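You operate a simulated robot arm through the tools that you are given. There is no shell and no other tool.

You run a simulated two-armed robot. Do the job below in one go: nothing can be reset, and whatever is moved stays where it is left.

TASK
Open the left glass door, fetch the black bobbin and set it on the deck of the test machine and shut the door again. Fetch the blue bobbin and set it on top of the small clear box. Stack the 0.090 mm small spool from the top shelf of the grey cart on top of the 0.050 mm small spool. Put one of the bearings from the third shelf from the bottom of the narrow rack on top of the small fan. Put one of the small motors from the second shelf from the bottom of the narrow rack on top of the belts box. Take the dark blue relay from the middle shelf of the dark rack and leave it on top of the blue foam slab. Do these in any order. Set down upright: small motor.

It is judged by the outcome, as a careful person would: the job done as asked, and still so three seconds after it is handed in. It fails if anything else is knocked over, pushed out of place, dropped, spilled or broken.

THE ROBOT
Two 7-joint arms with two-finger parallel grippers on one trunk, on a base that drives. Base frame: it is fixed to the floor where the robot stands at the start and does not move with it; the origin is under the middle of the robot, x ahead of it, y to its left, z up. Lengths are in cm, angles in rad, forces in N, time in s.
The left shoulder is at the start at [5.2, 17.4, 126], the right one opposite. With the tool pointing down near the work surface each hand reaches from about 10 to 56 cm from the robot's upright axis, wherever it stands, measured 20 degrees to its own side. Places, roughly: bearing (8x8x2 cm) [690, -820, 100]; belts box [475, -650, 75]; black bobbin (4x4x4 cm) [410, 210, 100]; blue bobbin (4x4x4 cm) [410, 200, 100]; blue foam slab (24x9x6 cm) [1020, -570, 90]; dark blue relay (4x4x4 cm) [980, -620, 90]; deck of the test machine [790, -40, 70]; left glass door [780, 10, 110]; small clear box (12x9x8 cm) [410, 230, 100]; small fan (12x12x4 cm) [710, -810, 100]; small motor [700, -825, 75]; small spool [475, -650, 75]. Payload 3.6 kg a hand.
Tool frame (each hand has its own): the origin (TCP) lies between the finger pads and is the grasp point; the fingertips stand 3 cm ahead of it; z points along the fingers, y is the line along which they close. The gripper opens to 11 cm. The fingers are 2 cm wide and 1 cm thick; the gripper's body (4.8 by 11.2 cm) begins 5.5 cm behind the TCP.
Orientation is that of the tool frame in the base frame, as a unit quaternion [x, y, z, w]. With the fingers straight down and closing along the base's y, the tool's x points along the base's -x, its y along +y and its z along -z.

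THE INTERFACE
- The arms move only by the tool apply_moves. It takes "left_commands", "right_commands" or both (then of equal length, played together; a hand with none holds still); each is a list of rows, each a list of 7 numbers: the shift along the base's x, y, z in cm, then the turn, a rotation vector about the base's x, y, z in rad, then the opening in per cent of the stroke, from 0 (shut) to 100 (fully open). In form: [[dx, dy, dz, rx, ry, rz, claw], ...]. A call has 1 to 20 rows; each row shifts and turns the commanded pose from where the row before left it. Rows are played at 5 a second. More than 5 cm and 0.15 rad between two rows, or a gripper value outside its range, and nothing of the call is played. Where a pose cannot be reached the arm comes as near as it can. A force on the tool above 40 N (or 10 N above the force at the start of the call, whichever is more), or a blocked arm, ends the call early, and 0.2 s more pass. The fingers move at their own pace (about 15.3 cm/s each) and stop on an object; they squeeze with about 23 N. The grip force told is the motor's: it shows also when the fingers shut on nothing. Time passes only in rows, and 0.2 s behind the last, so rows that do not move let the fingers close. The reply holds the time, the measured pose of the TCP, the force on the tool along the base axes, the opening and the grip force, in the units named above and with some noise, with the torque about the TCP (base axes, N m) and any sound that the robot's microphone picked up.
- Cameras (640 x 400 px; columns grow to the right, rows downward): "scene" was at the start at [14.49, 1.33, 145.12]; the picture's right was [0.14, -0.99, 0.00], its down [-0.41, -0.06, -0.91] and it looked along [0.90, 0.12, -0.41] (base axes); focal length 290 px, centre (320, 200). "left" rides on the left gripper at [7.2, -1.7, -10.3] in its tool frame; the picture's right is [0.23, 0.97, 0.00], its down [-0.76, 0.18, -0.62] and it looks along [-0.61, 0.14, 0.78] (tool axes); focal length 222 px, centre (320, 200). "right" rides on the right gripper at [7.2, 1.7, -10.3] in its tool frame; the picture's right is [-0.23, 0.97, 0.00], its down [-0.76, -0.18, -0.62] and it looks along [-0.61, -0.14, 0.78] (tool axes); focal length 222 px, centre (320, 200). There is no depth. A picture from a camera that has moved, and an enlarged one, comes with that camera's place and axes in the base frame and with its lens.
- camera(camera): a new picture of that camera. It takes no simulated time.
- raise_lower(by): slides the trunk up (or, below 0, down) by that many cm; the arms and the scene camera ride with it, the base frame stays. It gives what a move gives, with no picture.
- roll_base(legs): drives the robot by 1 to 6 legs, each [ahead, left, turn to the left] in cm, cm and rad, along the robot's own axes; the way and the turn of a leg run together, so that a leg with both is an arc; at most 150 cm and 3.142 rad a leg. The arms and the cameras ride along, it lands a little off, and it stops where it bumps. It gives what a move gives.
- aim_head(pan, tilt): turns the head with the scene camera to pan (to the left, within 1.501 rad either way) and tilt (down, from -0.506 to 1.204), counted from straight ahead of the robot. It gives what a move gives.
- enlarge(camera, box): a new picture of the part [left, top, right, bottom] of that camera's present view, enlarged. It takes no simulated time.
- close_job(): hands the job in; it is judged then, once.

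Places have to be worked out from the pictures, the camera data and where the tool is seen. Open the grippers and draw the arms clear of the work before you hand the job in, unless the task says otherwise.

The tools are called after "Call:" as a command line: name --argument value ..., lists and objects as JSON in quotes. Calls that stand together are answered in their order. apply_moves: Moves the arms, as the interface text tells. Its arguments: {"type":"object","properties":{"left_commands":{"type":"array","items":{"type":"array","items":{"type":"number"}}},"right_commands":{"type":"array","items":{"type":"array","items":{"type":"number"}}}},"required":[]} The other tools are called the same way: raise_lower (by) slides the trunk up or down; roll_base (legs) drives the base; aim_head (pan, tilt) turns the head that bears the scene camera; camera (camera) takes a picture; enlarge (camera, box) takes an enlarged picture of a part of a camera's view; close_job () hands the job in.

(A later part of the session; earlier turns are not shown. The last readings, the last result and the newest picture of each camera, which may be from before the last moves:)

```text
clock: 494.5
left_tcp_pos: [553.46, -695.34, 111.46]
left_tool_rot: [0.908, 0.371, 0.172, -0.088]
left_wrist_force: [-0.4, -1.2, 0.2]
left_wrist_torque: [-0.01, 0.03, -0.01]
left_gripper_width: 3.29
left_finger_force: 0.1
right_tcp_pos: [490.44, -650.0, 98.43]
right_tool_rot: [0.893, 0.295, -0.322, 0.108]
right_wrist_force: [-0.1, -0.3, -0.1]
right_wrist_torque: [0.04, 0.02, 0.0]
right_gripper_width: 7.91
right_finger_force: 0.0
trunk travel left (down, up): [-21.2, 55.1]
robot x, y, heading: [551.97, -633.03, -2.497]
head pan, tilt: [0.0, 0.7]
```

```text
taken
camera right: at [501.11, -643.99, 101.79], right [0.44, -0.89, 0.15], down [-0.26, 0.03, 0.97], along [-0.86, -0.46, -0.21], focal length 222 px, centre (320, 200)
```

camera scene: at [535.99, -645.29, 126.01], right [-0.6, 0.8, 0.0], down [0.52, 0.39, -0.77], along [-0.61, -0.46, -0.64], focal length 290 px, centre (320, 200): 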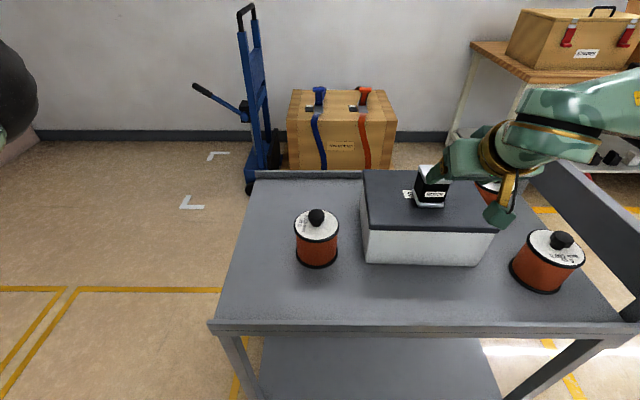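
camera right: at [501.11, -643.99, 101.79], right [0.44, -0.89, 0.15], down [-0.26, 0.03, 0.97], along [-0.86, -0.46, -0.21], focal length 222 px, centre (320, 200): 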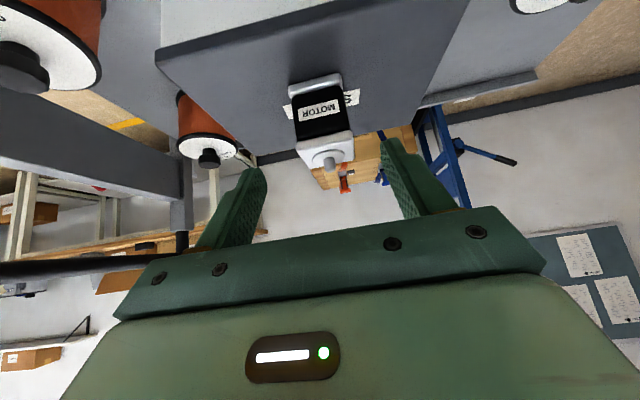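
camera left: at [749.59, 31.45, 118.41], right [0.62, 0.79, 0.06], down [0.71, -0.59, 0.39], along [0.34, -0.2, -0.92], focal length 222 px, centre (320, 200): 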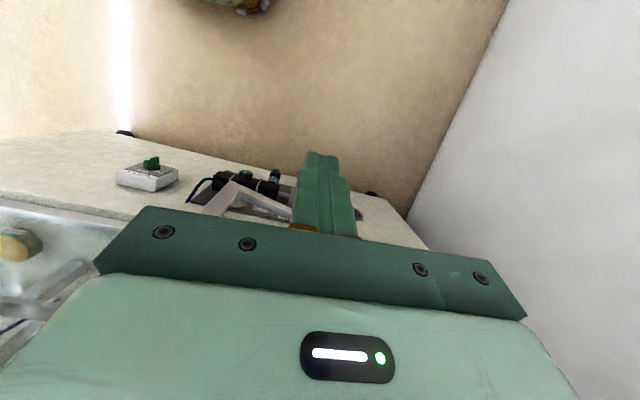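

Motor stands upright on the belts box. Now I raise the hand, back off 20 cm and turn the right tool straight down for the spool.

Call:
apply_moves --right_commands '[[0.8, 0.6, 3, 0, 0, 0, 72], [0.8, 0.6, 3, 0, 0, 0, 72], [0.8, 0.6, 3, 0, 0, 0, 72]]'

Call:
roll_base --legs '[[-20, 0, 0]]'

Call:
apply_moves --right_commands '[[1.2, 0.9, 0.5, 0.0837, -0.1123, 0, 80], [1.2, 0.9, 0.5, 0.0837, -0.1123, 0, 80], [1.2, 0.9, 0.5, 0.0837, -0.1123, 0, 80], [1.2, 0.9, 0.5, 0.0837, -0.1123, 0, 80], [1.2, 0.9, 0.5, 0.0837, -0.1123, 0, 80]]'

Call:
camera --camera "scene"

Call:
camera --camera "right"

```text
clock: 495.3
left_tcp_pos: [553.41, -695.43, 111.51]
left_tool_rot: [0.908, 0.371, 0.172, -0.088]
left_wrist_force: [0.8, 1.3, 0.1]
left_wrist_torque: [-0.02, 0.0, 0.02]
left_gripper_width: 3.28
left_finger_force: 0.1
right_tcp_pos: [492.97, -648.11, 107.32]
right_tool_rot: [0.893, 0.296, -0.322, 0.109]
right_wrist_force: [0.9, 0.1, -0.2]
right_wrist_torque: [-0.04, 0.01, -0.02]
right_gripper_width: 7.92
right_finger_force: 0.0
trunk travel left (down, up): [-21.2, 55.1]
robot x, y, heading: [552.16, -633.35, -2.496]
head pan, tilt: [0.0, 0.7]
```

```text
clock: 496.9
left_tcp_pos: [569.2, -683.45, 111.45]
left_tool_rot: [0.909, 0.37, 0.171, -0.087]
left_wrist_force: [-0.9, 0.0, 0.2]
left_wrist_torque: [-0.03, 0.04, 0.01]
left_gripper_width: 3.31
left_finger_force: 0.1
right_tcp_pos: [508.92, -636.04, 107.18]
right_tool_rot: [0.893, 0.294, -0.323, 0.109]
right_wrist_force: [0.2, 0.0, 0.2]
right_wrist_torque: [-0.02, 0.0, 0.03]
right_gripper_width: 7.92
right_finger_force: 0.0
trunk travel left (down, up): [-21.2, 55.1]
robot x, y, heading: [568.09, -621.09, -2.5]
head pan, tilt: [0.0, 0.7]
```

```text
clock: 498.1
left_tcp_pos: [569.17, -683.55, 111.53]
left_tool_rot: [0.909, 0.37, 0.172, -0.088]
left_wrist_force: [0.0, -0.9, 0.1]
left_wrist_torque: [0.0, -0.01, -0.01]
left_gripper_width: 3.32
left_finger_force: 0.1
right_tcp_pos: [514.87, -631.67, 109.7]
right_tool_rot: [0.95, 0.313, 0.004, -0.001]
right_wrist_force: [0.1, -0.2, 0.1]
right_wrist_torque: [0.01, 0.0, -0.01]
right_gripper_width: 8.82
right_finger_force: 0.0
trunk travel left (down, up): [-21.2, 55.1]
robot x, y, heading: [568.23, -620.78, -2.5]
head pan, tilt: [0.0, 0.7]
```

```text
taken
camera scene: at [551.84, -633.38, 125.98], right [-0.6, 0.8, 0.0], down [0.52, 0.39, -0.76], along [-0.61, -0.46, -0.64], focal length 290 px, centre (320, 200)
```

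scene: 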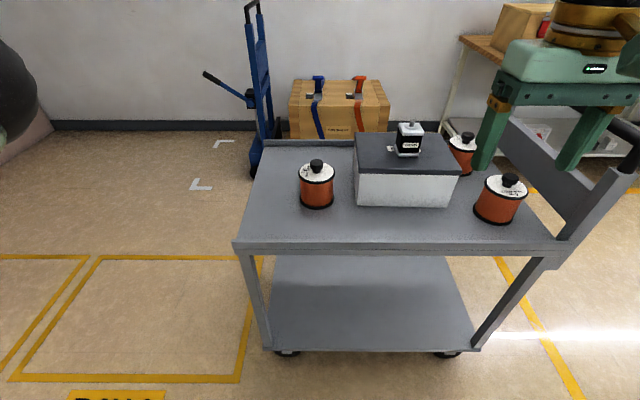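

```text
taken
camera right: at [521.54, -628.71, 120.19], right [0.4, -0.92, 0.0], down [-0.72, -0.31, 0.62], along [-0.57, -0.24, -0.79], focal length 222 px, centre (320, 200)
```

right: 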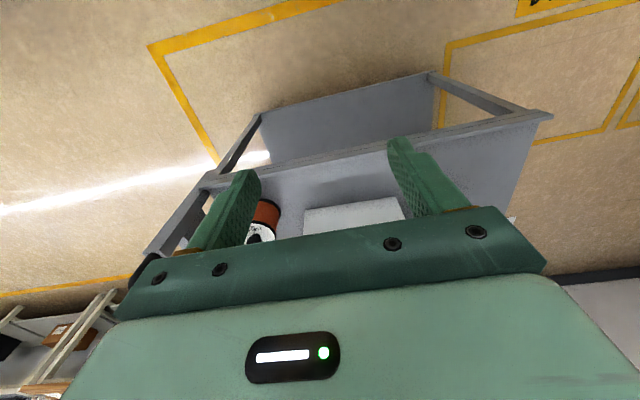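

Tool is down. I raise the trunk 16 (so the forearm clears the cart's handle), and move the base 28 forward and 28 right toward the 0.090 spool.

Call:
raise_lower --by 16

Call:
roll_base --legs '[[0, -26, 0], [26, 0, 0]]'

Call:
aim_head --pan -0.2 --tilt 0.9

Call:
camera --camera "scene"

Call:
camera --camera "right"

```text
clock: 499.9
left_tcp_pos: [569.13, -683.48, 127.35]
left_tool_rot: [0.909, 0.37, 0.172, -0.087]
left_wrist_force: [0.0, 0.2, -0.1]
left_wrist_torque: [0.02, -0.01, 0.05]
left_gripper_width: 3.31
left_finger_force: 0.1
right_tcp_pos: [516.18, -630.92, 127.46]
right_tool_rot: [0.95, 0.311, -0.018, 0.006]
right_wrist_force: [0.5, 0.2, 0.0]
right_wrist_torque: [-0.01, 0.0, 0.01]
right_gripper_width: 8.84
right_finger_force: 0.0
trunk travel left (down, up): [-37.2, 39.1]
robot x, y, heading: [568.43, -620.87, -2.502]
head pan, tilt: [0.0, 0.7]
```

```text
clock: 503.2
left_tcp_pos: [532.86, -678.51, 127.47]
left_tool_rot: [0.909, 0.369, 0.171, -0.088]
left_wrist_force: [-0.8, -1.0, 0.2]
left_wrist_torque: [0.01, 0.01, -0.01]
left_gripper_width: 3.3
left_finger_force: 0.2
right_tcp_pos: [479.95, -625.7, 127.44]
right_tool_rot: [0.951, 0.309, -0.018, 0.006]
right_wrist_force: [-0.4, -0.7, -0.2]
right_wrist_torque: [0.05, -0.02, -0.02]
right_gripper_width: 8.83
right_finger_force: 0.2
trunk travel left (down, up): [-37.2, 39.1]
robot x, y, heading: [532.16, -616.45, -2.505]
head pan, tilt: [0.0, 0.7]
```

```text
clock: 504.0
left_tcp_pos: [533.03, -678.56, 127.33]
left_tool_rot: [0.909, 0.37, 0.172, -0.088]
left_wrist_force: [-0.8, -0.2, -0.3]
left_wrist_torque: [0.01, 0.0, 0.03]
left_gripper_width: 3.29
left_finger_force: 0.1
right_tcp_pos: [480.05, -625.66, 127.51]
right_tool_rot: [0.951, 0.309, -0.018, 0.007]
right_wrist_force: [0.1, 0.8, 0.3]
right_wrist_torque: [0.02, -0.06, 0.03]
right_gripper_width: 8.79
right_finger_force: 0.0
trunk travel left (down, up): [-37.2, 39.1]
robot x, y, heading: [532.25, -615.74, -2.507]
head pan, tilt: [-0.201, 0.901]
```

```text
taken
camera scene: at [521.21, -622.34, 140.76], right [-0.43, 0.91, 0.0], down [0.71, 0.33, -0.62], along [-0.56, -0.26, -0.78], focal length 290 px, centre (320, 200)
```

scene: 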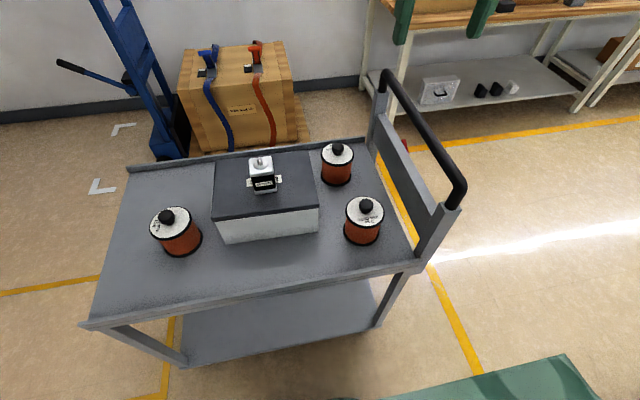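

```text
taken
camera right: at [487.12, -622.36, 137.62], right [0.39, -0.92, 0.01], down [-0.7, -0.29, 0.65], along [-0.6, -0.26, -0.76], focal length 222 px, centre (320, 200)
```

right: 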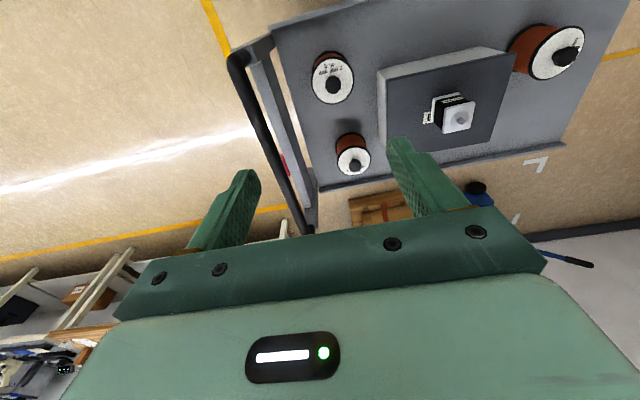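

Zoom both views to triangulate the spool knobs.

Call:
enlarge --camera "scene" --box '[310, 130, 410, 260]'

Call:
enlarge --camera "right" --box '[280, 30, 400, 190]'

Call:
enlarge --camera "scene" --box '[130, 190, 230, 270]'

Call:
enlarge --camera "right" --box '[490, 0, 610, 100]'

```text
3.08 times, centred on (360, 195) of scene
camera zoom: at [521.21, -622.34, 140.76], right [-0.43, 0.91, 0.0], down [0.71, 0.33, -0.62], along [-0.56, -0.26, -0.78], focal length 893 px, centre (197, 215)
```

zoom: 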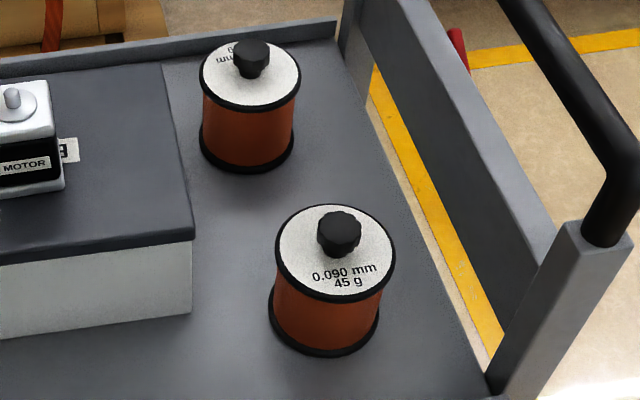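

```text
2.50 times, centred on (340, 110) of right
camera zoom: at [487.12, -622.36, 137.62], right [0.39, -0.92, 0.01], down [-0.7, -0.29, 0.65], along [-0.6, -0.26, -0.76], focal length 555 px, centre (270, 425)
```

zoom: 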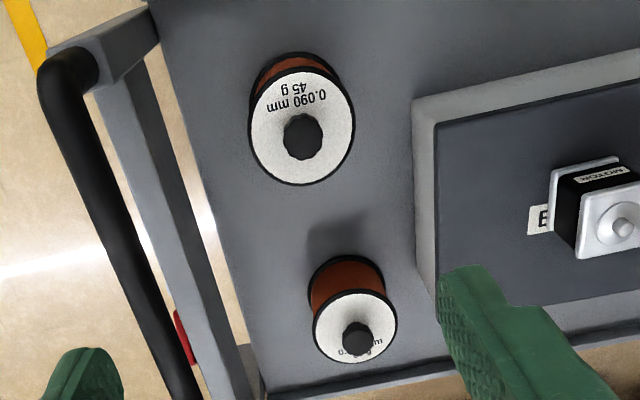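

```text
5.00 times, centred on (180, 230) of scene
camera zoom: at [521.21, -622.34, 140.76], right [-0.43, 0.91, 0.0], down [0.71, 0.33, -0.62], along [-0.56, -0.26, -0.78], focal length 1451 px, centre (1020, 50)
```

zoom: 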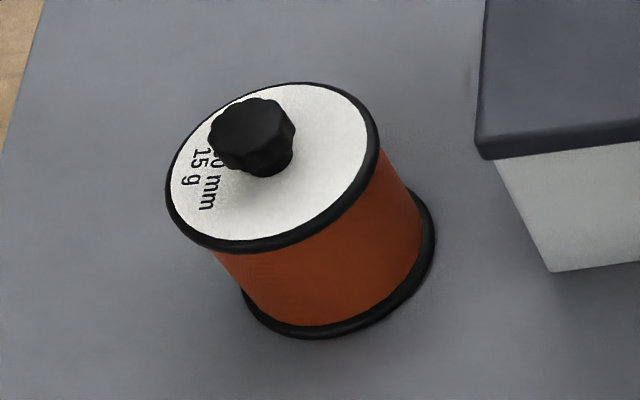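

```text
4.00 times, centred on (550, 50) of right
camera zoom: at [487.12, -622.36, 137.62], right [0.39, -0.92, 0.01], down [-0.7, -0.29, 0.65], along [-0.6, -0.26, -0.76], focal length 888 px, centre (-600, 800)
```

zoom: 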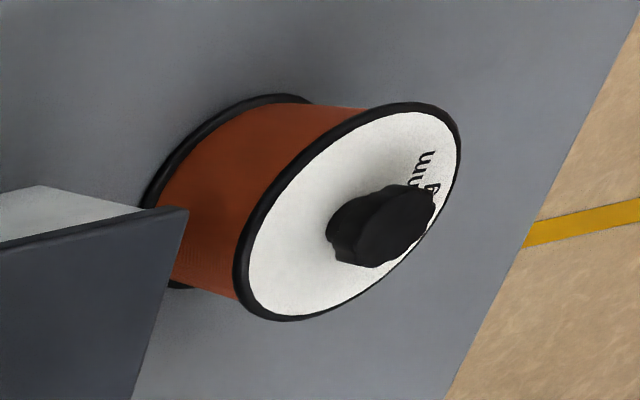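

The 0.090 spool's knob top is at ≈ [477.2, -630.3, 85]; its flange is ~9.7 cm wide, so I'll grip it by the 3.6 cm knob. Move above it and descend to z ≈ 95.

Call:
apply_moves --right_commands '[[-0.7, -1.2, -3.5, 0.012, -0.016, 0, 60], [-0.7, -1.2, -3.5, 0.011, -0.015, 0, 60], [-0.7, -1.1, -3.5, 0, 0, 0, 60], [-0.7, -1.1, -3.5, 0, 0, 0, 60], [0, 0, -4, 0, 0, 0, 60], [0, 0, -4, 0, 0, 0, 60], [0, 0, -4, 0, 0, 0, 60], [0, 0, -4, 0, 0, 0, 60]]'

Call:
camera --camera "right"

Call:
camera --camera "scene"

```text
clock: 505.8
left_tcp_pos: [532.97, -678.5, 127.54]
left_tool_rot: [0.909, 0.369, 0.172, -0.087]
left_wrist_force: [-0.3, -0.4, -0.8]
left_wrist_torque: [0.01, -0.02, -0.01]
left_gripper_width: 3.3
left_finger_force: 0.0
right_tcp_pos: [477.88, -627.77, 98.91]
right_tool_rot: [0.951, 0.31, -0.001, 0.002]
right_wrist_force: [-0.6, -0.2, -0.7]
right_wrist_torque: [-0.01, 0.02, 0.01]
right_gripper_width: 6.61
right_finger_force: 0.1
right hand out of reach, approached as far as the arm can: row 7, 8
trunk travel left (down, up): [-37.2, 39.1]
robot x, y, heading: [532.04, -616.12, -2.501]
head pan, tilt: [-0.201, 0.901]
```

```text
taken
camera right: at [484.6, -624.84, 109.18], right [0.39, -0.92, 0.0], down [-0.72, -0.3, 0.62], along [-0.57, -0.25, -0.78], focal length 222 px, centre (320, 200)
```

right: 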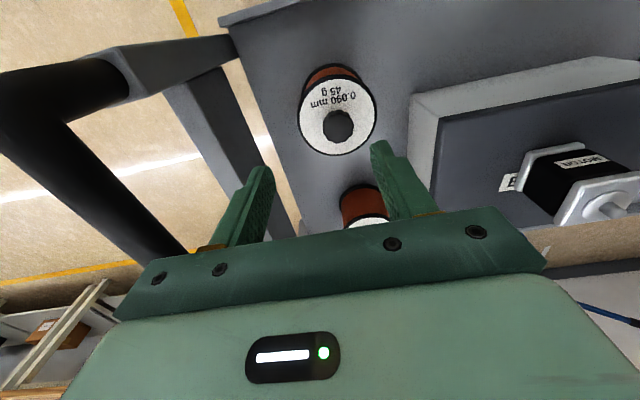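

```text
taken
camera scene: at [521.16, -622.33, 140.76], right [-0.42, 0.91, 0.0], down [0.71, 0.33, -0.62], along [-0.56, -0.26, -0.78], focal length 290 px, centre (320, 200)
```

scene: 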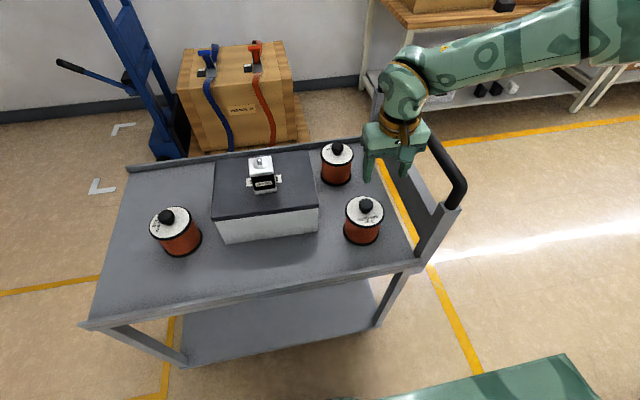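

The arm is at its reach limit; I move the base 6 cm closer and lower the trunk 8 cm.

Call:
roll_base --legs '[[6, 0, 0]]'

Call:
apply_moves --right_commands '[[1.5, 0.4, 0, 0, 0, 0, 60], [1.5, 0.4, 0, 0, 0, 0, 60], [1.5, 0.3, 0, 0, 0, 0, 60]]'

Call:
raise_lower --by -5

Call:
enlarge --camera "right" --box '[240, 40, 440, 190]'

Call:
camera --camera "scene"

```text
clock: 506.7
left_tcp_pos: [527.91, -682.21, 127.36]
left_tool_rot: [0.909, 0.368, 0.173, -0.087]
left_wrist_force: [-0.1, -1.0, -0.1]
left_wrist_torque: [0.01, -0.03, -0.02]
left_gripper_width: 3.31
left_finger_force: 0.0
right_tcp_pos: [472.86, -631.5, 98.72]
right_tool_rot: [0.951, 0.309, 0.001, 0.0]
right_wrist_force: [-0.3, -0.2, -0.5]
right_wrist_torque: [0.02, -0.03, -0.01]
right_gripper_width: 6.6
right_finger_force: 0.1
trunk travel left (down, up): [-37.2, 39.1]
robot x, y, heading: [527.24, -619.78, -2.503]
head pan, tilt: [-0.201, 0.901]
```

```text
clock: 507.5
left_tcp_pos: [528.11, -681.9, 127.46]
left_tool_rot: [0.909, 0.369, 0.171, -0.088]
left_wrist_force: [0.2, -0.1, -0.2]
left_wrist_torque: [-0.02, -0.02, 0.0]
left_gripper_width: 3.3
left_finger_force: 0.1
right_tcp_pos: [477.64, -630.24, 98.73]
right_tool_rot: [0.951, 0.31, -0.001, 0.001]
right_wrist_force: [-0.2, 0.3, 1.6]
right_wrist_torque: [0.0, -0.01, -0.01]
right_gripper_width: 6.57
right_finger_force: 0.0
trunk travel left (down, up): [-37.2, 39.1]
robot x, y, heading: [527.29, -619.9, -2.502]
head pan, tilt: [-0.201, 0.901]
```

```text
clock: 508.4
left_tcp_pos: [528.09, -682.03, 122.57]
left_tool_rot: [0.909, 0.369, 0.171, -0.088]
left_wrist_force: [0.5, 0.3, -0.6]
left_wrist_torque: [0.01, 0.01, 0.01]
left_gripper_width: 3.28
left_finger_force: 0.0
right_tcp_pos: [477.57, -630.25, 93.85]
right_tool_rot: [0.951, 0.31, -0.001, 0.001]
right_wrist_force: [-0.7, -0.1, 0.6]
right_wrist_torque: [0.0, 0.03, -0.01]
right_gripper_width: 6.59
right_finger_force: 0.1
trunk travel left (down, up): [-32.2, 44.1]
robot x, y, heading: [527.61, -619.66, -2.498]
head pan, tilt: [-0.201, 0.901]
```

```text
2.67 times, centred on (340, 115) of right
camera zoom: at [484.3, -627.29, 104.28], right [0.39, -0.92, 0.0], down [-0.72, -0.3, 0.62], along [-0.57, -0.25, -0.78], focal length 592 px, centre (267, 427)
```

zoom: 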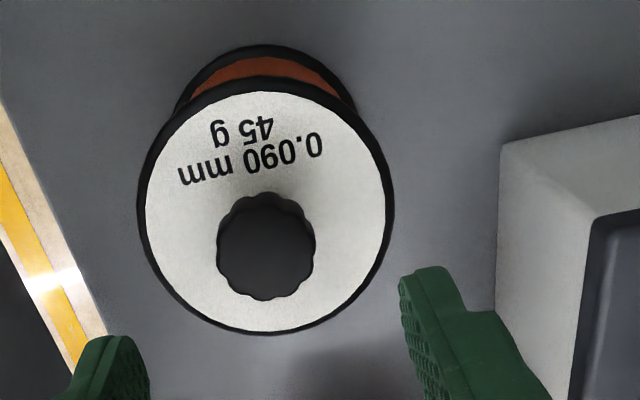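

```text
taken
camera scene: at [514.98, -626.94, 135.7], right [-0.42, 0.91, 0.0], down [0.71, 0.33, -0.62], along [-0.56, -0.26, -0.78], focal length 290 px, centre (320, 200)
```

scene: 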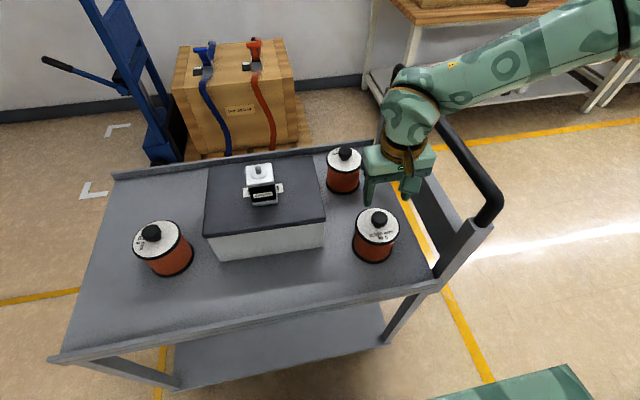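

The knob is directly below the TCP. Descend to z ≈ 85.1 and close on the knob.

Call:
apply_moves --right_commands '[[-0.16, -0.12, -3, 0, 0, 0, 60], [0, 0, -3, 0, 0, 0, 60], [0, 0, -2.7, 0, 0, 0, 60], [0, 0, 0, 0, 0, 0, 30], [0, 0, 0, 0, 0, 0, 10], [0, 0, 0, 0, 0, 0, 10]]'

Call:
camera --camera "right"

Call:
enlarge --camera "scene" --box '[300, 120, 460, 280]'

```text
clock: 509.9
left_tcp_pos: [527.94, -682.09, 122.42]
left_tool_rot: [0.909, 0.369, 0.172, -0.088]
left_wrist_force: [-0.9, -1.0, 0.3]
left_wrist_torque: [0.0, -0.02, -0.02]
left_gripper_width: 3.32
left_finger_force: 0.1
right_tcp_pos: [477.38, -628.56, 86.97]
right_tool_rot: [0.951, 0.31, -0.001, 0.0]
right_wrist_force: [1.2, -2.4, 0.4]
right_wrist_torque: [-0.13, 0.07, 0.04]
right_gripper_width: 3.2
right_finger_force: 23.5
right hand out of reach, approached as far as the arm can: row 2, 3
trunk travel left (down, up): [-32.2, 44.1]
robot x, y, heading: [527.07, -619.91, -2.504]
head pan, tilt: [-0.201, 0.901]
```

```text
taken
camera right: at [484.12, -625.5, 97.32], right [0.39, -0.92, 0.0], down [-0.72, -0.3, 0.62], along [-0.57, -0.24, -0.78], focal length 222 px, centre (320, 200)
```

right: 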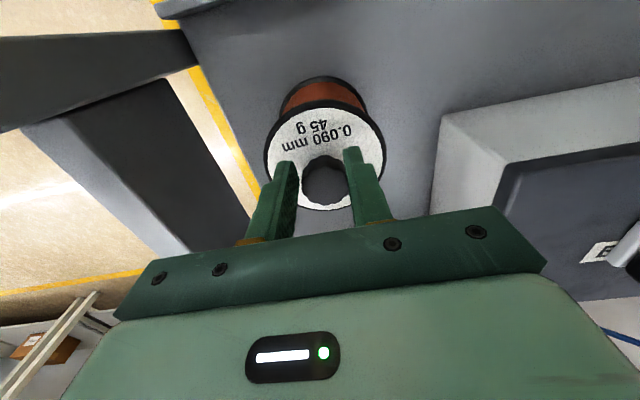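

```text
2.50 times, centred on (380, 200) of scene
camera zoom: at [514.94, -627.0, 135.68], right [-0.42, 0.91, 0.0], down [0.71, 0.33, -0.62], along [-0.56, -0.26, -0.78], focal length 725 px, centre (170, 200)
```

zoom: 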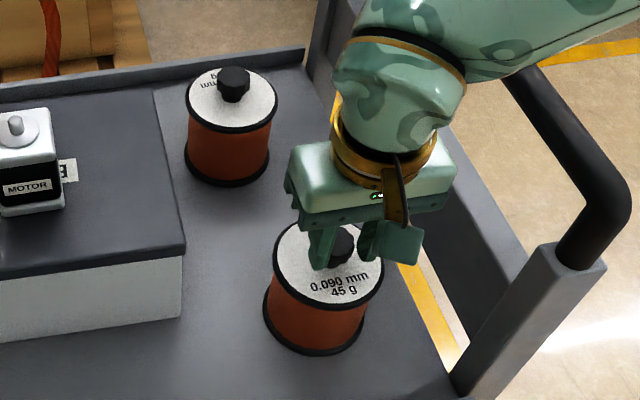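

It closed on the top of the knob (3.2 cm) but only ~1 cm deep. I reopen, lower the trunk 2 cm and re-close for a firmer grip.

Call:
apply_moves --right_commands '[[0, 0, 0, 0, 0, 0, 55], [0, 0, 0, 0, 0, 0, 55]]'

Call:
raise_lower --by -2.2

Call:
enlarge --camera "right" --box '[220, 60, 420, 210]'

```text
clock: 510.4
left_tcp_pos: [528.04, -682.14, 122.36]
left_tool_rot: [0.909, 0.369, 0.172, -0.088]
left_wrist_force: [0.1, 0.6, 0.2]
left_wrist_torque: [-0.01, -0.02, 0.0]
left_gripper_width: 3.32
left_finger_force: 0.1
right_tcp_pos: [477.38, -628.53, 86.91]
right_tool_rot: [0.951, 0.31, -0.001, 0.001]
right_wrist_force: [-1.0, -0.9, -0.9]
right_wrist_torque: [0.03, 0.06, 0.02]
right_gripper_width: 6.03
right_finger_force: 0.0
trunk travel left (down, up): [-32.2, 44.1]
robot x, y, heading: [527.24, -619.83, -2.499]
head pan, tilt: [-0.201, 0.901]
```

```text
clock: 511.1
left_tcp_pos: [528.13, -681.95, 120.39]
left_tool_rot: [0.909, 0.369, 0.171, -0.087]
left_wrist_force: [-1.0, 0.3, -0.7]
left_wrist_torque: [-0.01, 0.03, 0.01]
left_gripper_width: 3.29
left_finger_force: 0.0
right_tcp_pos: [477.3, -628.53, 84.85]
right_tool_rot: [0.951, 0.31, -0.001, 0.001]
right_wrist_force: [0.1, 0.8, 0.8]
right_wrist_torque: [-0.01, 0.04, -0.01]
right_gripper_width: 6.07
right_finger_force: 0.1
trunk travel left (down, up): [-30.0, 46.3]
robot x, y, heading: [527.09, -619.82, -2.504]
head pan, tilt: [-0.201, 0.901]
```

```text
2.67 times, centred on (320, 135) of right
camera zoom: at [484.08, -625.48, 95.14], right [0.39, -0.92, 0.0], down [-0.72, -0.3, 0.62], along [-0.57, -0.25, -0.78], focal length 592 px, centre (320, 373)
```

zoom: 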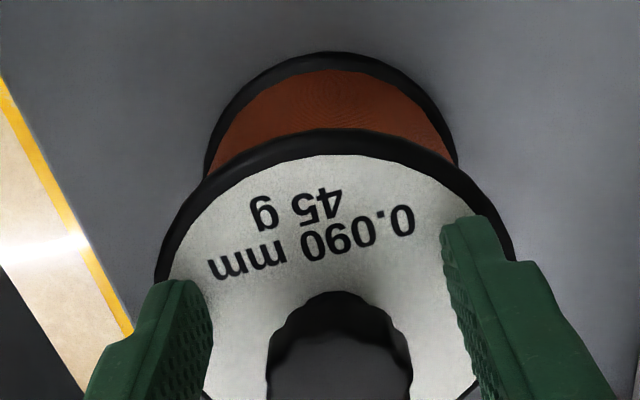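

Well centred on the knob now. Close and lift.

Call:
apply_moves --right_commands '[[0, 0, 0, 0, 0, 0, 30], [0, 0, 0, 0, 0, 0, 10], [0, 0, 0, 0, 0, 0, 10]]'

Call:
raise_lower --by 4

Call:
camera --camera "right"

Call:
enlarge --camera "scene" --box '[300, 120, 460, 280]'

```text
clock: 511.9
left_tcp_pos: [528.05, -682.12, 120.22]
left_tool_rot: [0.909, 0.369, 0.172, -0.088]
left_wrist_force: [-0.4, 0.2, -0.3]
left_wrist_torque: [0.02, 0.0, -0.01]
left_gripper_width: 3.33
left_finger_force: 0.0
right_tcp_pos: [477.38, -628.57, 84.74]
right_tool_rot: [0.951, 0.31, -0.001, 0.001]
right_wrist_force: [-0.4, -2.6, 0.2]
right_wrist_torque: [-0.03, -0.06, 0.03]
right_gripper_width: 3.25
right_finger_force: 23.4
trunk travel left (down, up): [-30.0, 46.3]
robot x, y, heading: [527.29, -619.43, -2.507]
head pan, tilt: [-0.201, 0.901]
```

```text
clock: 512.8
left_tcp_pos: [527.74, -682.15, 124.17]
left_tool_rot: [0.909, 0.369, 0.173, -0.088]
left_wrist_force: [1.3, -0.2, -0.9]
left_wrist_torque: [-0.02, 0.0, 0.02]
left_gripper_width: 3.29
left_finger_force: 0.2
right_tcp_pos: [477.33, -628.43, 89.17]
right_tool_rot: [0.951, 0.31, -0.005, 0.003]
right_wrist_force: [0.1, -0.1, -12.3]
right_wrist_torque: [0.13, -0.16, -0.02]
right_gripper_width: 3.23
right_finger_force: 23.3
trunk travel left (down, up): [-34.0, 42.3]
robot x, y, heading: [527.2, -619.79, -2.501]
head pan, tilt: [-0.201, 0.901]
```

```text
taken
camera right: at [484.03, -625.35, 99.46], right [0.39, -0.92, 0.01], down [-0.72, -0.3, 0.63], along [-0.58, -0.25, -0.78], focal length 222 px, centre (320, 200)
```

right: 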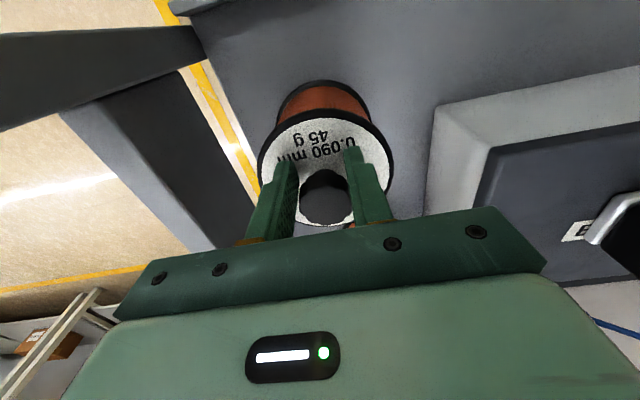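

```text
2.50 times, centred on (380, 200) of scene
camera zoom: at [515.27, -626.66, 137.48], right [-0.42, 0.91, 0.0], down [0.71, 0.33, -0.62], along [-0.56, -0.26, -0.79], focal length 725 px, centre (170, 200)
```

zoom: 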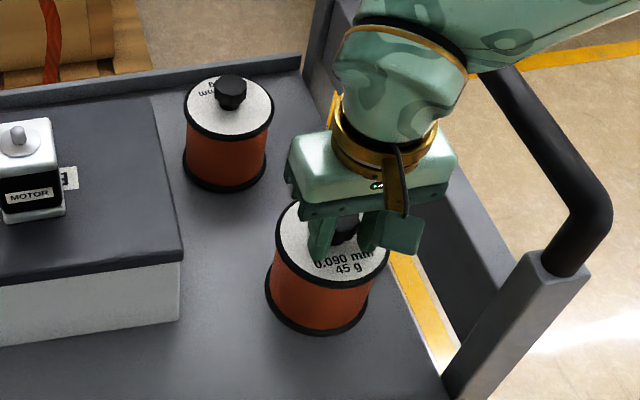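

Spool lifted (~12 N). Raise 16 cm more to clear the others.

Call:
raise_lower --by 16

Call:
camera --camera "right"

Call:
camera --camera "scene"

```text
clock: 514.6
left_tcp_pos: [527.84, -682.14, 140.21]
left_tool_rot: [0.909, 0.369, 0.172, -0.088]
left_wrist_force: [-0.3, 0.2, -0.3]
left_wrist_torque: [-0.02, 0.02, 0.02]
left_gripper_width: 3.31
left_finger_force: 0.0
right_tcp_pos: [477.54, -628.09, 108.82]
right_tool_rot: [0.95, 0.31, -0.045, 0.017]
right_wrist_force: [0.5, -0.7, -12.1]
right_wrist_torque: [0.12, -0.24, -0.01]
right_gripper_width: 3.23
right_finger_force: 22.9
trunk travel left (down, up): [-50.0, 26.3]
robot x, y, heading: [527.16, -619.96, -2.503]
head pan, tilt: [-0.201, 0.901]
```

```text
taken
camera right: at [485.0, -624.55, 118.44], right [0.39, -0.92, 0.03], down [-0.67, -0.26, 0.69], along [-0.63, -0.29, -0.72], focal length 222 px, centre (320, 200)
```

right: 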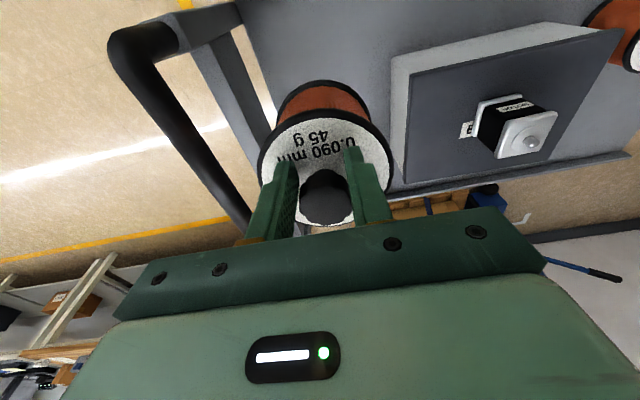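

```text
taken
camera scene: at [518.53, -624.24, 153.63], right [-0.42, 0.91, 0.0], down [0.71, 0.33, -0.62], along [-0.56, -0.26, -0.78], focal length 290 px, centre (320, 200)
```

scene: 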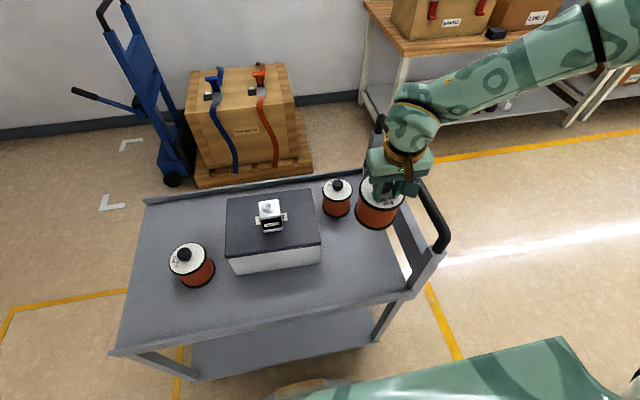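

The tool tilted ~5° as the trunk rose. I raise the hand by arm while restoring vertical, then lower the trunk for better reach.

Call:
apply_moves --right_commands '[[0.8, 0.6, 2, 0.02, -0.026, 0, 10], [0.8, 0.6, 2, 0.02, -0.026, 0, 10], [0.8, 0.6, 2.5, 0.018, -0.026, 0, 10], [0.8, 0.6, 2.5, 0, 0, 0, 10], [0, 0, 2.5, 0, 0, 0, 10], [0, 0, 2.5, 0, 0, 0, 10]]'

Call:
raise_lower --by -18

Call:
camera --camera "right"

Call:
camera --camera "scene"

```text
clock: 516.0
left_tcp_pos: [528.11, -681.92, 140.25]
left_tool_rot: [0.909, 0.369, 0.171, -0.087]
left_wrist_force: [-0.5, -0.6, -0.1]
left_wrist_torque: [0.0, 0.0, -0.01]
left_gripper_width: 3.29
left_finger_force: 0.0
right_tcp_pos: [480.81, -625.58, 123.04]
right_tool_rot: [0.951, 0.31, 0.001, 0.002]
right_wrist_force: [0.1, -0.1, -0.3]
right_wrist_torque: [-0.01, 0.0, -0.02]
right_gripper_width: 1.09
right_finger_force: 0.0
trunk travel left (down, up): [-50.0, 26.3]
robot x, y, heading: [527.03, -619.69, -2.506]
head pan, tilt: [-0.201, 0.901]
```

```text
clock: 518.0
left_tcp_pos: [528.17, -682.0, 122.31]
left_tool_rot: [0.91, 0.368, 0.172, -0.087]
left_wrist_force: [0.1, 0.4, -0.1]
left_wrist_torque: [0.02, 0.02, -0.01]
left_gripper_width: 3.31
left_finger_force: 0.1
right_tcp_pos: [480.89, -625.7, 105.03]
right_tool_rot: [0.951, 0.31, 0.0, 0.003]
right_wrist_force: [-0.8, -0.1, -1.4]
right_wrist_torque: [0.03, 0.01, -0.03]
right_gripper_width: 1.09
right_finger_force: 0.0
trunk travel left (down, up): [-32.0, 44.3]
robot x, y, heading: [527.3, -619.58, -2.509]
head pan, tilt: [-0.201, 0.901]
```

```text
taken
camera right: at [487.56, -622.68, 115.3], right [0.39, -0.92, 0.0], down [-0.72, -0.3, 0.62], along [-0.57, -0.25, -0.78], focal length 222 px, centre (320, 200)
```

right: 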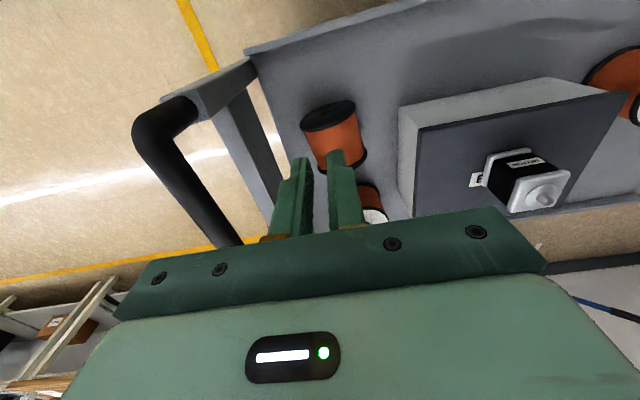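

```text
taken
camera scene: at [514.9, -627.0, 135.5], right [-0.42, 0.91, 0.0], down [0.71, 0.33, -0.62], along [-0.56, -0.26, -0.78], focal length 290 px, centre (320, 200)
```

scene: 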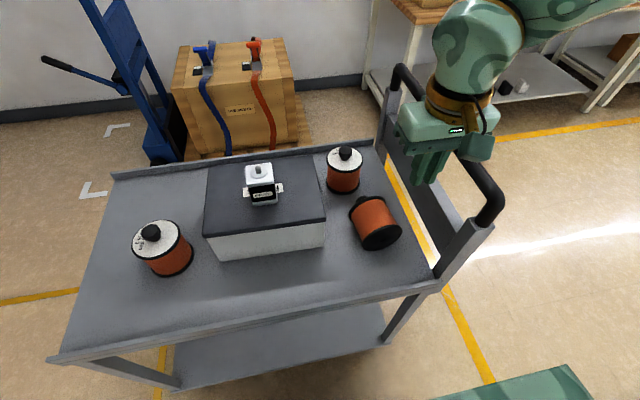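

The spool slipped from the knob grip and is now lying on its side on the cart. I inspect it; next time I'll grip the body.

Call:
enlarge --camera "scene" --box '[310, 130, 450, 270]'

Call:
enlarge --camera "right" --box '[260, 70, 420, 240]'

```text
2.86 times, centred on (380, 200) of scene
camera zoom: at [514.9, -627.0, 135.5], right [-0.42, 0.91, 0.0], down [0.71, 0.33, -0.62], along [-0.56, -0.26, -0.78], focal length 829 px, centre (149, 200)
```

zoom: 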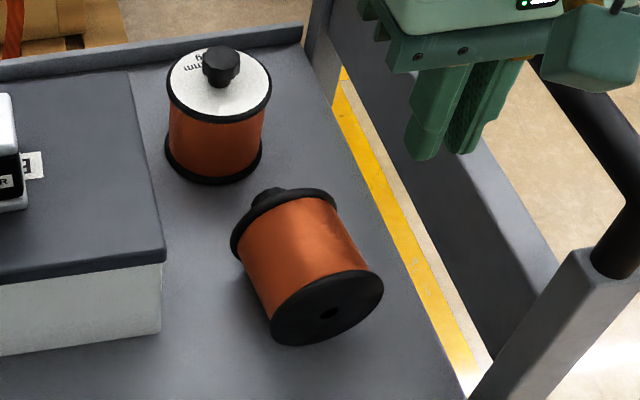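

```text
2.35 times, centred on (340, 155) of right
camera zoom: at [487.56, -622.68, 115.3], right [0.39, -0.92, 0.0], down [-0.72, -0.3, 0.62], along [-0.57, -0.25, -0.78], focal length 523 px, centre (273, 306)
```

zoom: 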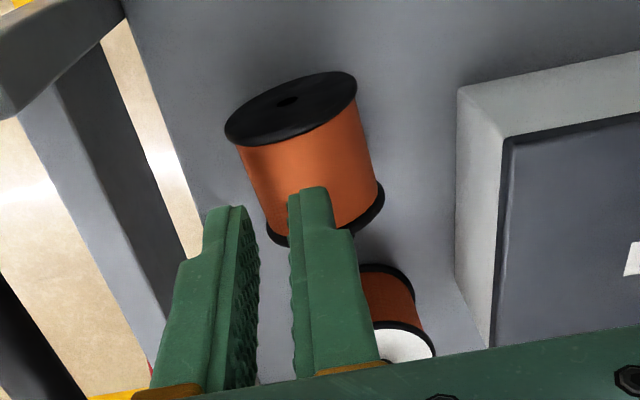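

The spool lies with its axis along my forward direction, bottom toward me, centre ≈ [473.8, -631.2]. I'll grip its body across (8.5 cm), then pitch the tool forward to stand it up. First move above it with the gripper fully open.

Call:
roll_base --legs '[[3, 0, 0.03]]'

Call:
apply_moves --right_commands '[[-1.5, -1.2, 0, 0, 0, 0, 100], [-1.5, -1.2, 0, 0, 0, 0, 100], [-1.4, -1.1, -2.5, 0, 0, 0, 100], [0, 0, -2.5, 0, 0, 0, 100], [0, 0, -2.5, 0, 0, 0, 100]]'

Call:
camera --camera "right"

Call:
camera --camera "scene"

```text
clock: 518.8
left_tcp_pos: [527.39, -683.91, 122.2]
left_tool_rot: [0.903, 0.383, 0.171, -0.09]
left_wrist_force: [-1.1, -0.7, -0.8]
left_wrist_torque: [0.03, -0.03, -0.02]
left_gripper_width: 3.3
left_finger_force: 0.1
right_tcp_pos: [478.51, -629.02, 104.79]
right_tool_rot: [0.946, 0.324, 0.002, 0.0]
right_wrist_force: [0.6, 0.4, 0.0]
right_wrist_torque: [0.02, -0.03, 0.05]
right_gripper_width: 1.1
right_finger_force: 0.0
trunk travel left (down, up): [-32.0, 44.3]
robot x, y, heading: [524.87, -621.68, -2.473]
head pan, tilt: [-0.201, 0.901]
```

```text
clock: 520.0
left_tcp_pos: [527.48, -683.9, 122.3]
left_tool_rot: [0.904, 0.382, 0.171, -0.09]
left_wrist_force: [-0.4, 0.2, 0.3]
left_wrist_torque: [-0.03, -0.01, 0.0]
left_gripper_width: 3.29
left_finger_force: 0.0
right_tcp_pos: [474.4, -632.49, 97.3]
right_tool_rot: [0.946, 0.324, 0.001, 0.002]
right_wrist_force: [0.1, -0.8, -0.3]
right_wrist_torque: [0.02, -0.04, -0.02]
right_gripper_width: 10.98
right_finger_force: 0.1
trunk travel left (down, up): [-32.0, 44.3]
robot x, y, heading: [524.77, -621.46, -2.472]
head pan, tilt: [-0.201, 0.901]
```

```text
taken
camera right: at [480.94, -629.3, 107.75], right [0.42, -0.91, 0.0], down [-0.71, -0.32, 0.62], along [-0.56, -0.26, -0.78], focal length 222 px, centre (320, 200)
```

right: 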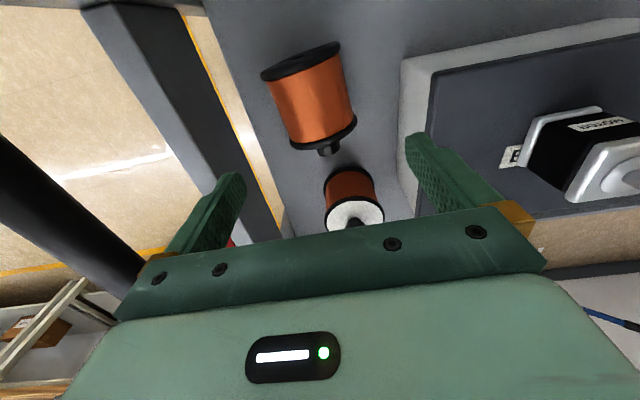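

```text
taken
camera scene: at [512.63, -629.25, 135.47], right [-0.45, 0.89, 0.0], down [0.7, 0.35, -0.62], along [-0.55, -0.28, -0.78], focal length 290 px, centre (320, 200)
```

scene: 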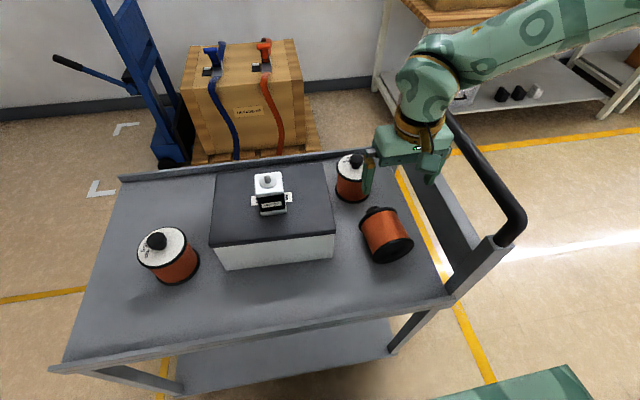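

Slight correction, then lower the trunk 15 cm and check the straddle.

Call:
apply_moves --right_commands '[[-0.26, 0.82, 0, 0, 0, 0, 100], [0, 0, 0, 0, 0, 0, 100]]'

Call:
raise_lower --by -13

Call:
camera --camera "right"

Call:
enlarge --camera "scene" --box '[320, 100, 480, 280]'

```text
clock: 520.6
left_tcp_pos: [527.42, -683.93, 122.32]
left_tool_rot: [0.904, 0.382, 0.171, -0.09]
left_wrist_force: [0.2, 0.1, 0.0]
left_wrist_torque: [0.01, 0.0, 0.0]
left_gripper_width: 3.26
left_finger_force: 0.1
right_tcp_pos: [474.07, -631.66, 97.44]
right_tool_rot: [0.946, 0.324, 0.0, 0.001]
right_wrist_force: [-0.2, 0.4, 0.1]
right_wrist_torque: [0.02, -0.01, 0.0]
right_gripper_width: 11.01
right_finger_force: 0.1
trunk travel left (down, up): [-32.0, 44.3]
robot x, y, heading: [524.95, -621.54, -2.476]
head pan, tilt: [-0.201, 0.901]
```

```text
clock: 522.2
left_tcp_pos: [527.68, -683.9, 109.38]
left_tool_rot: [0.904, 0.383, 0.17, -0.09]
left_wrist_force: [-0.2, 0.5, 0.3]
left_wrist_torque: [-0.04, 0.0, 0.02]
left_gripper_width: 3.29
left_finger_force: 0.1
right_tcp_pos: [473.95, -631.57, 84.3]
right_tool_rot: [0.946, 0.323, 0.0, 0.002]
right_wrist_force: [0.6, 0.3, 0.0]
right_wrist_torque: [0.01, 0.01, 0.0]
right_gripper_width: 10.99
right_finger_force: 0.1
trunk travel left (down, up): [-19.0, 57.3]
robot x, y, heading: [525.2, -621.93, -2.468]
head pan, tilt: [-0.201, 0.901]
```

```text
taken
camera right: at [480.63, -628.36, 94.82], right [0.42, -0.91, 0.0], down [-0.71, -0.32, 0.62], along [-0.57, -0.26, -0.78], focal length 222 px, centre (320, 200)
```

right: 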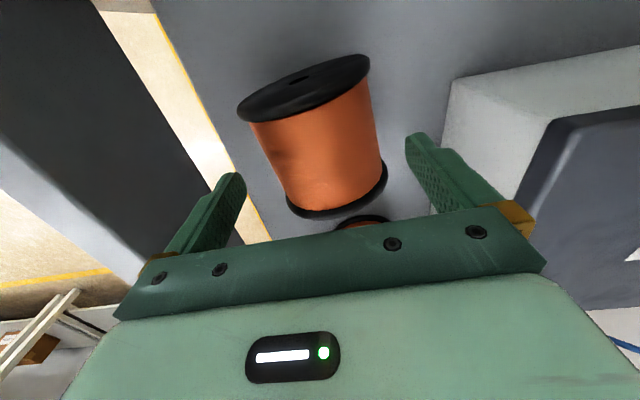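

```text
2.22 times, centred on (400, 190) of scene
camera zoom: at [507.91, -632.99, 122.1], right [-0.45, 0.89, 0.0], down [0.7, 0.35, -0.62], along [-0.55, -0.28, -0.78], focal length 645 px, centre (142, 222)
```

zoom: 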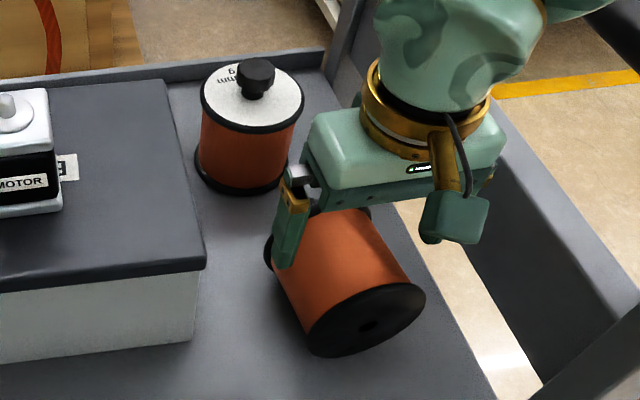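

Good alignment; shift 0.8 cm toward me and lower 7.6 cm, then close.

Call:
apply_moves --right_commands '[[0.6, 0.5, 0, 0, 0, 0, 100], [0, 0, 0, 0, 0, 0, 100]]'

Call:
raise_lower --by -7.6

Call:
camera --camera "right"

Call:
enlarge --camera "scene" --box '[320, 100, 480, 280]'

```text
clock: 522.8
left_tcp_pos: [527.35, -683.94, 109.35]
left_tool_rot: [0.904, 0.382, 0.171, -0.09]
left_wrist_force: [0.0, 0.4, -0.5]
left_wrist_torque: [0.02, -0.02, -0.04]
left_gripper_width: 3.29
left_finger_force: 0.1
right_tcp_pos: [474.54, -631.13, 84.52]
right_tool_rot: [0.946, 0.324, 0.0, 0.001]
right_wrist_force: [0.6, 0.2, -0.1]
right_wrist_torque: [-0.04, 0.02, -0.03]
right_gripper_width: 10.99
right_finger_force: 0.1
trunk travel left (down, up): [-19.0, 57.3]
robot x, y, heading: [524.97, -621.34, -2.473]
head pan, tilt: [-0.201, 0.901]
```

```text
clock: 523.9
left_tcp_pos: [527.51, -683.9, 101.81]
left_tool_rot: [0.904, 0.383, 0.17, -0.09]
left_wrist_force: [1.0, -0.9, 0.6]
left_wrist_torque: [0.01, -0.03, 0.0]
left_gripper_width: 3.3
left_finger_force: 0.1
right_tcp_pos: [474.53, -631.14, 76.83]
right_tool_rot: [0.947, 0.323, 0.0, 0.002]
right_wrist_force: [-0.3, 0.2, 0.3]
right_wrist_torque: [-0.01, -0.02, -0.01]
right_gripper_width: 11.0
right_finger_force: 0.0
trunk travel left (down, up): [-11.4, 64.9]
robot x, y, heading: [524.59, -621.44, -2.473]
head pan, tilt: [-0.201, 0.901]
```

```text
taken
camera right: at [481.2, -627.84, 87.2], right [0.42, -0.91, 0.0], down [-0.71, -0.32, 0.62], along [-0.57, -0.26, -0.78], focal length 222 px, centre (320, 200)
```

right: 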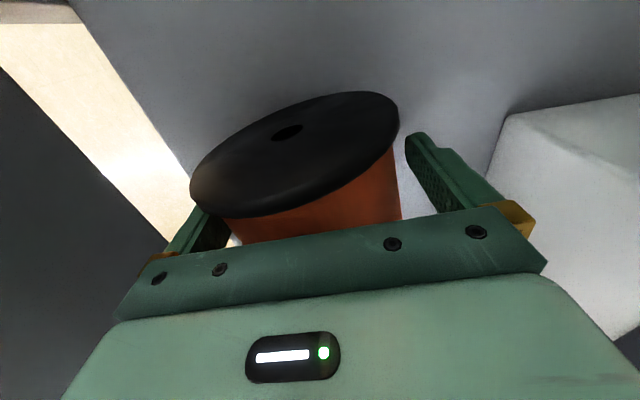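

```text
2.22 times, centred on (400, 190) of scene
camera zoom: at [504.39, -635.74, 114.04], right [-0.45, 0.89, 0.0], down [0.7, 0.35, -0.62], along [-0.55, -0.28, -0.78], focal length 645 px, centre (142, 222)
```

zoom: 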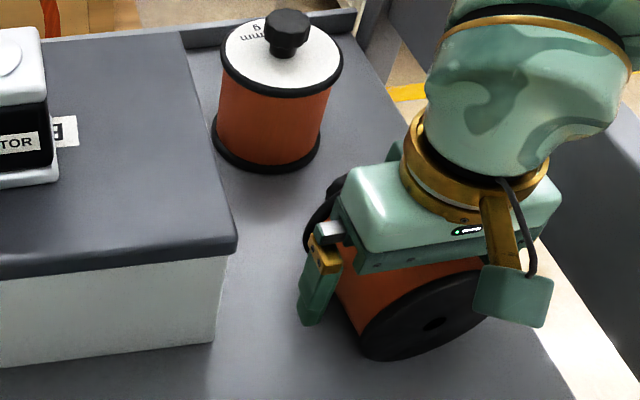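

Straddling the body. Close.

Call:
apply_moves --right_commands '[[0, 0, 0, 0, 0, 0, 80], [0, 0, 0, 0, 0, 0, 60], [0, 0, 0, 0, 0, 0, 30], [0, 0, 0, 0, 0, 0, 10]]'

Call:
raise_lower --by 4

Call:
camera --camera "right"

Call:
enlarge --camera "scene" --box '[320, 100, 480, 280]'

```text
clock: 524.9
left_tcp_pos: [527.52, -683.79, 101.77]
left_tool_rot: [0.903, 0.383, 0.171, -0.09]
left_wrist_force: [-0.4, 0.1, 0.4]
left_wrist_torque: [-0.04, -0.01, -0.04]
left_gripper_width: 3.32
left_finger_force: 0.0
right_tcp_pos: [474.64, -631.1, 76.72]
right_tool_rot: [0.946, 0.324, 0.001, 0.002]
right_wrist_force: [-0.3, 4.8, 6.5]
right_wrist_torque: [0.18, -0.16, -0.01]
right_gripper_width: 10.05
right_finger_force: 23.3
trunk travel left (down, up): [-11.4, 64.9]
robot x, y, heading: [525.25, -621.5, -2.474]
head pan, tilt: [-0.201, 0.901]
```

```text
clock: 525.8
left_tcp_pos: [527.3, -683.92, 105.46]
left_tool_rot: [0.903, 0.382, 0.172, -0.091]
left_wrist_force: [0.2, -0.7, 0.5]
left_wrist_torque: [0.01, 0.01, 0.0]
left_gripper_width: 3.29
left_finger_force: 0.0
right_tcp_pos: [474.49, -631.15, 80.69]
right_tool_rot: [0.946, 0.324, 0.003, 0.001]
right_wrist_force: [0.2, -0.7, -12.5]
right_wrist_torque: [0.08, -0.13, -0.05]
right_gripper_width: 9.98
right_finger_force: 23.3
trunk travel left (down, up): [-15.4, 60.9]
robot x, y, heading: [524.73, -621.26, -2.477]
head pan, tilt: [-0.201, 0.901]
```

```text
taken
camera right: at [481.07, -627.94, 91.04], right [0.42, -0.91, 0.0], down [-0.71, -0.33, 0.62], along [-0.56, -0.26, -0.78], focal length 222 px, centre (320, 200)
```

right: 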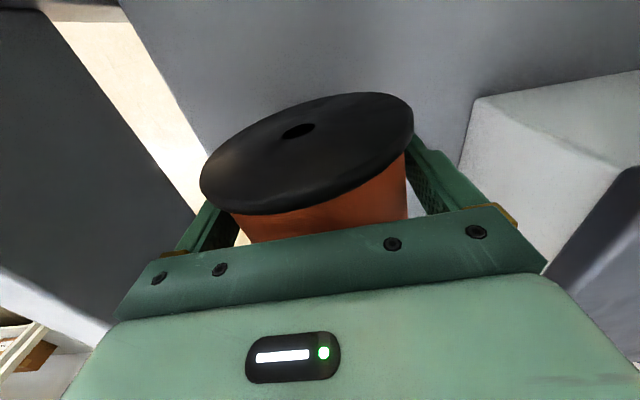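

```text
2.22 times, centred on (400, 190) of scene
camera zoom: at [506.09, -634.39, 118.22], right [-0.45, 0.89, 0.0], down [0.7, 0.35, -0.62], along [-0.55, -0.28, -0.79], focal length 645 px, centre (142, 222)
```

zoom: 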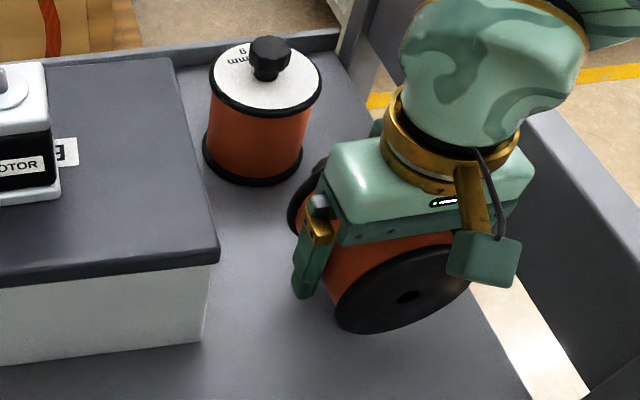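

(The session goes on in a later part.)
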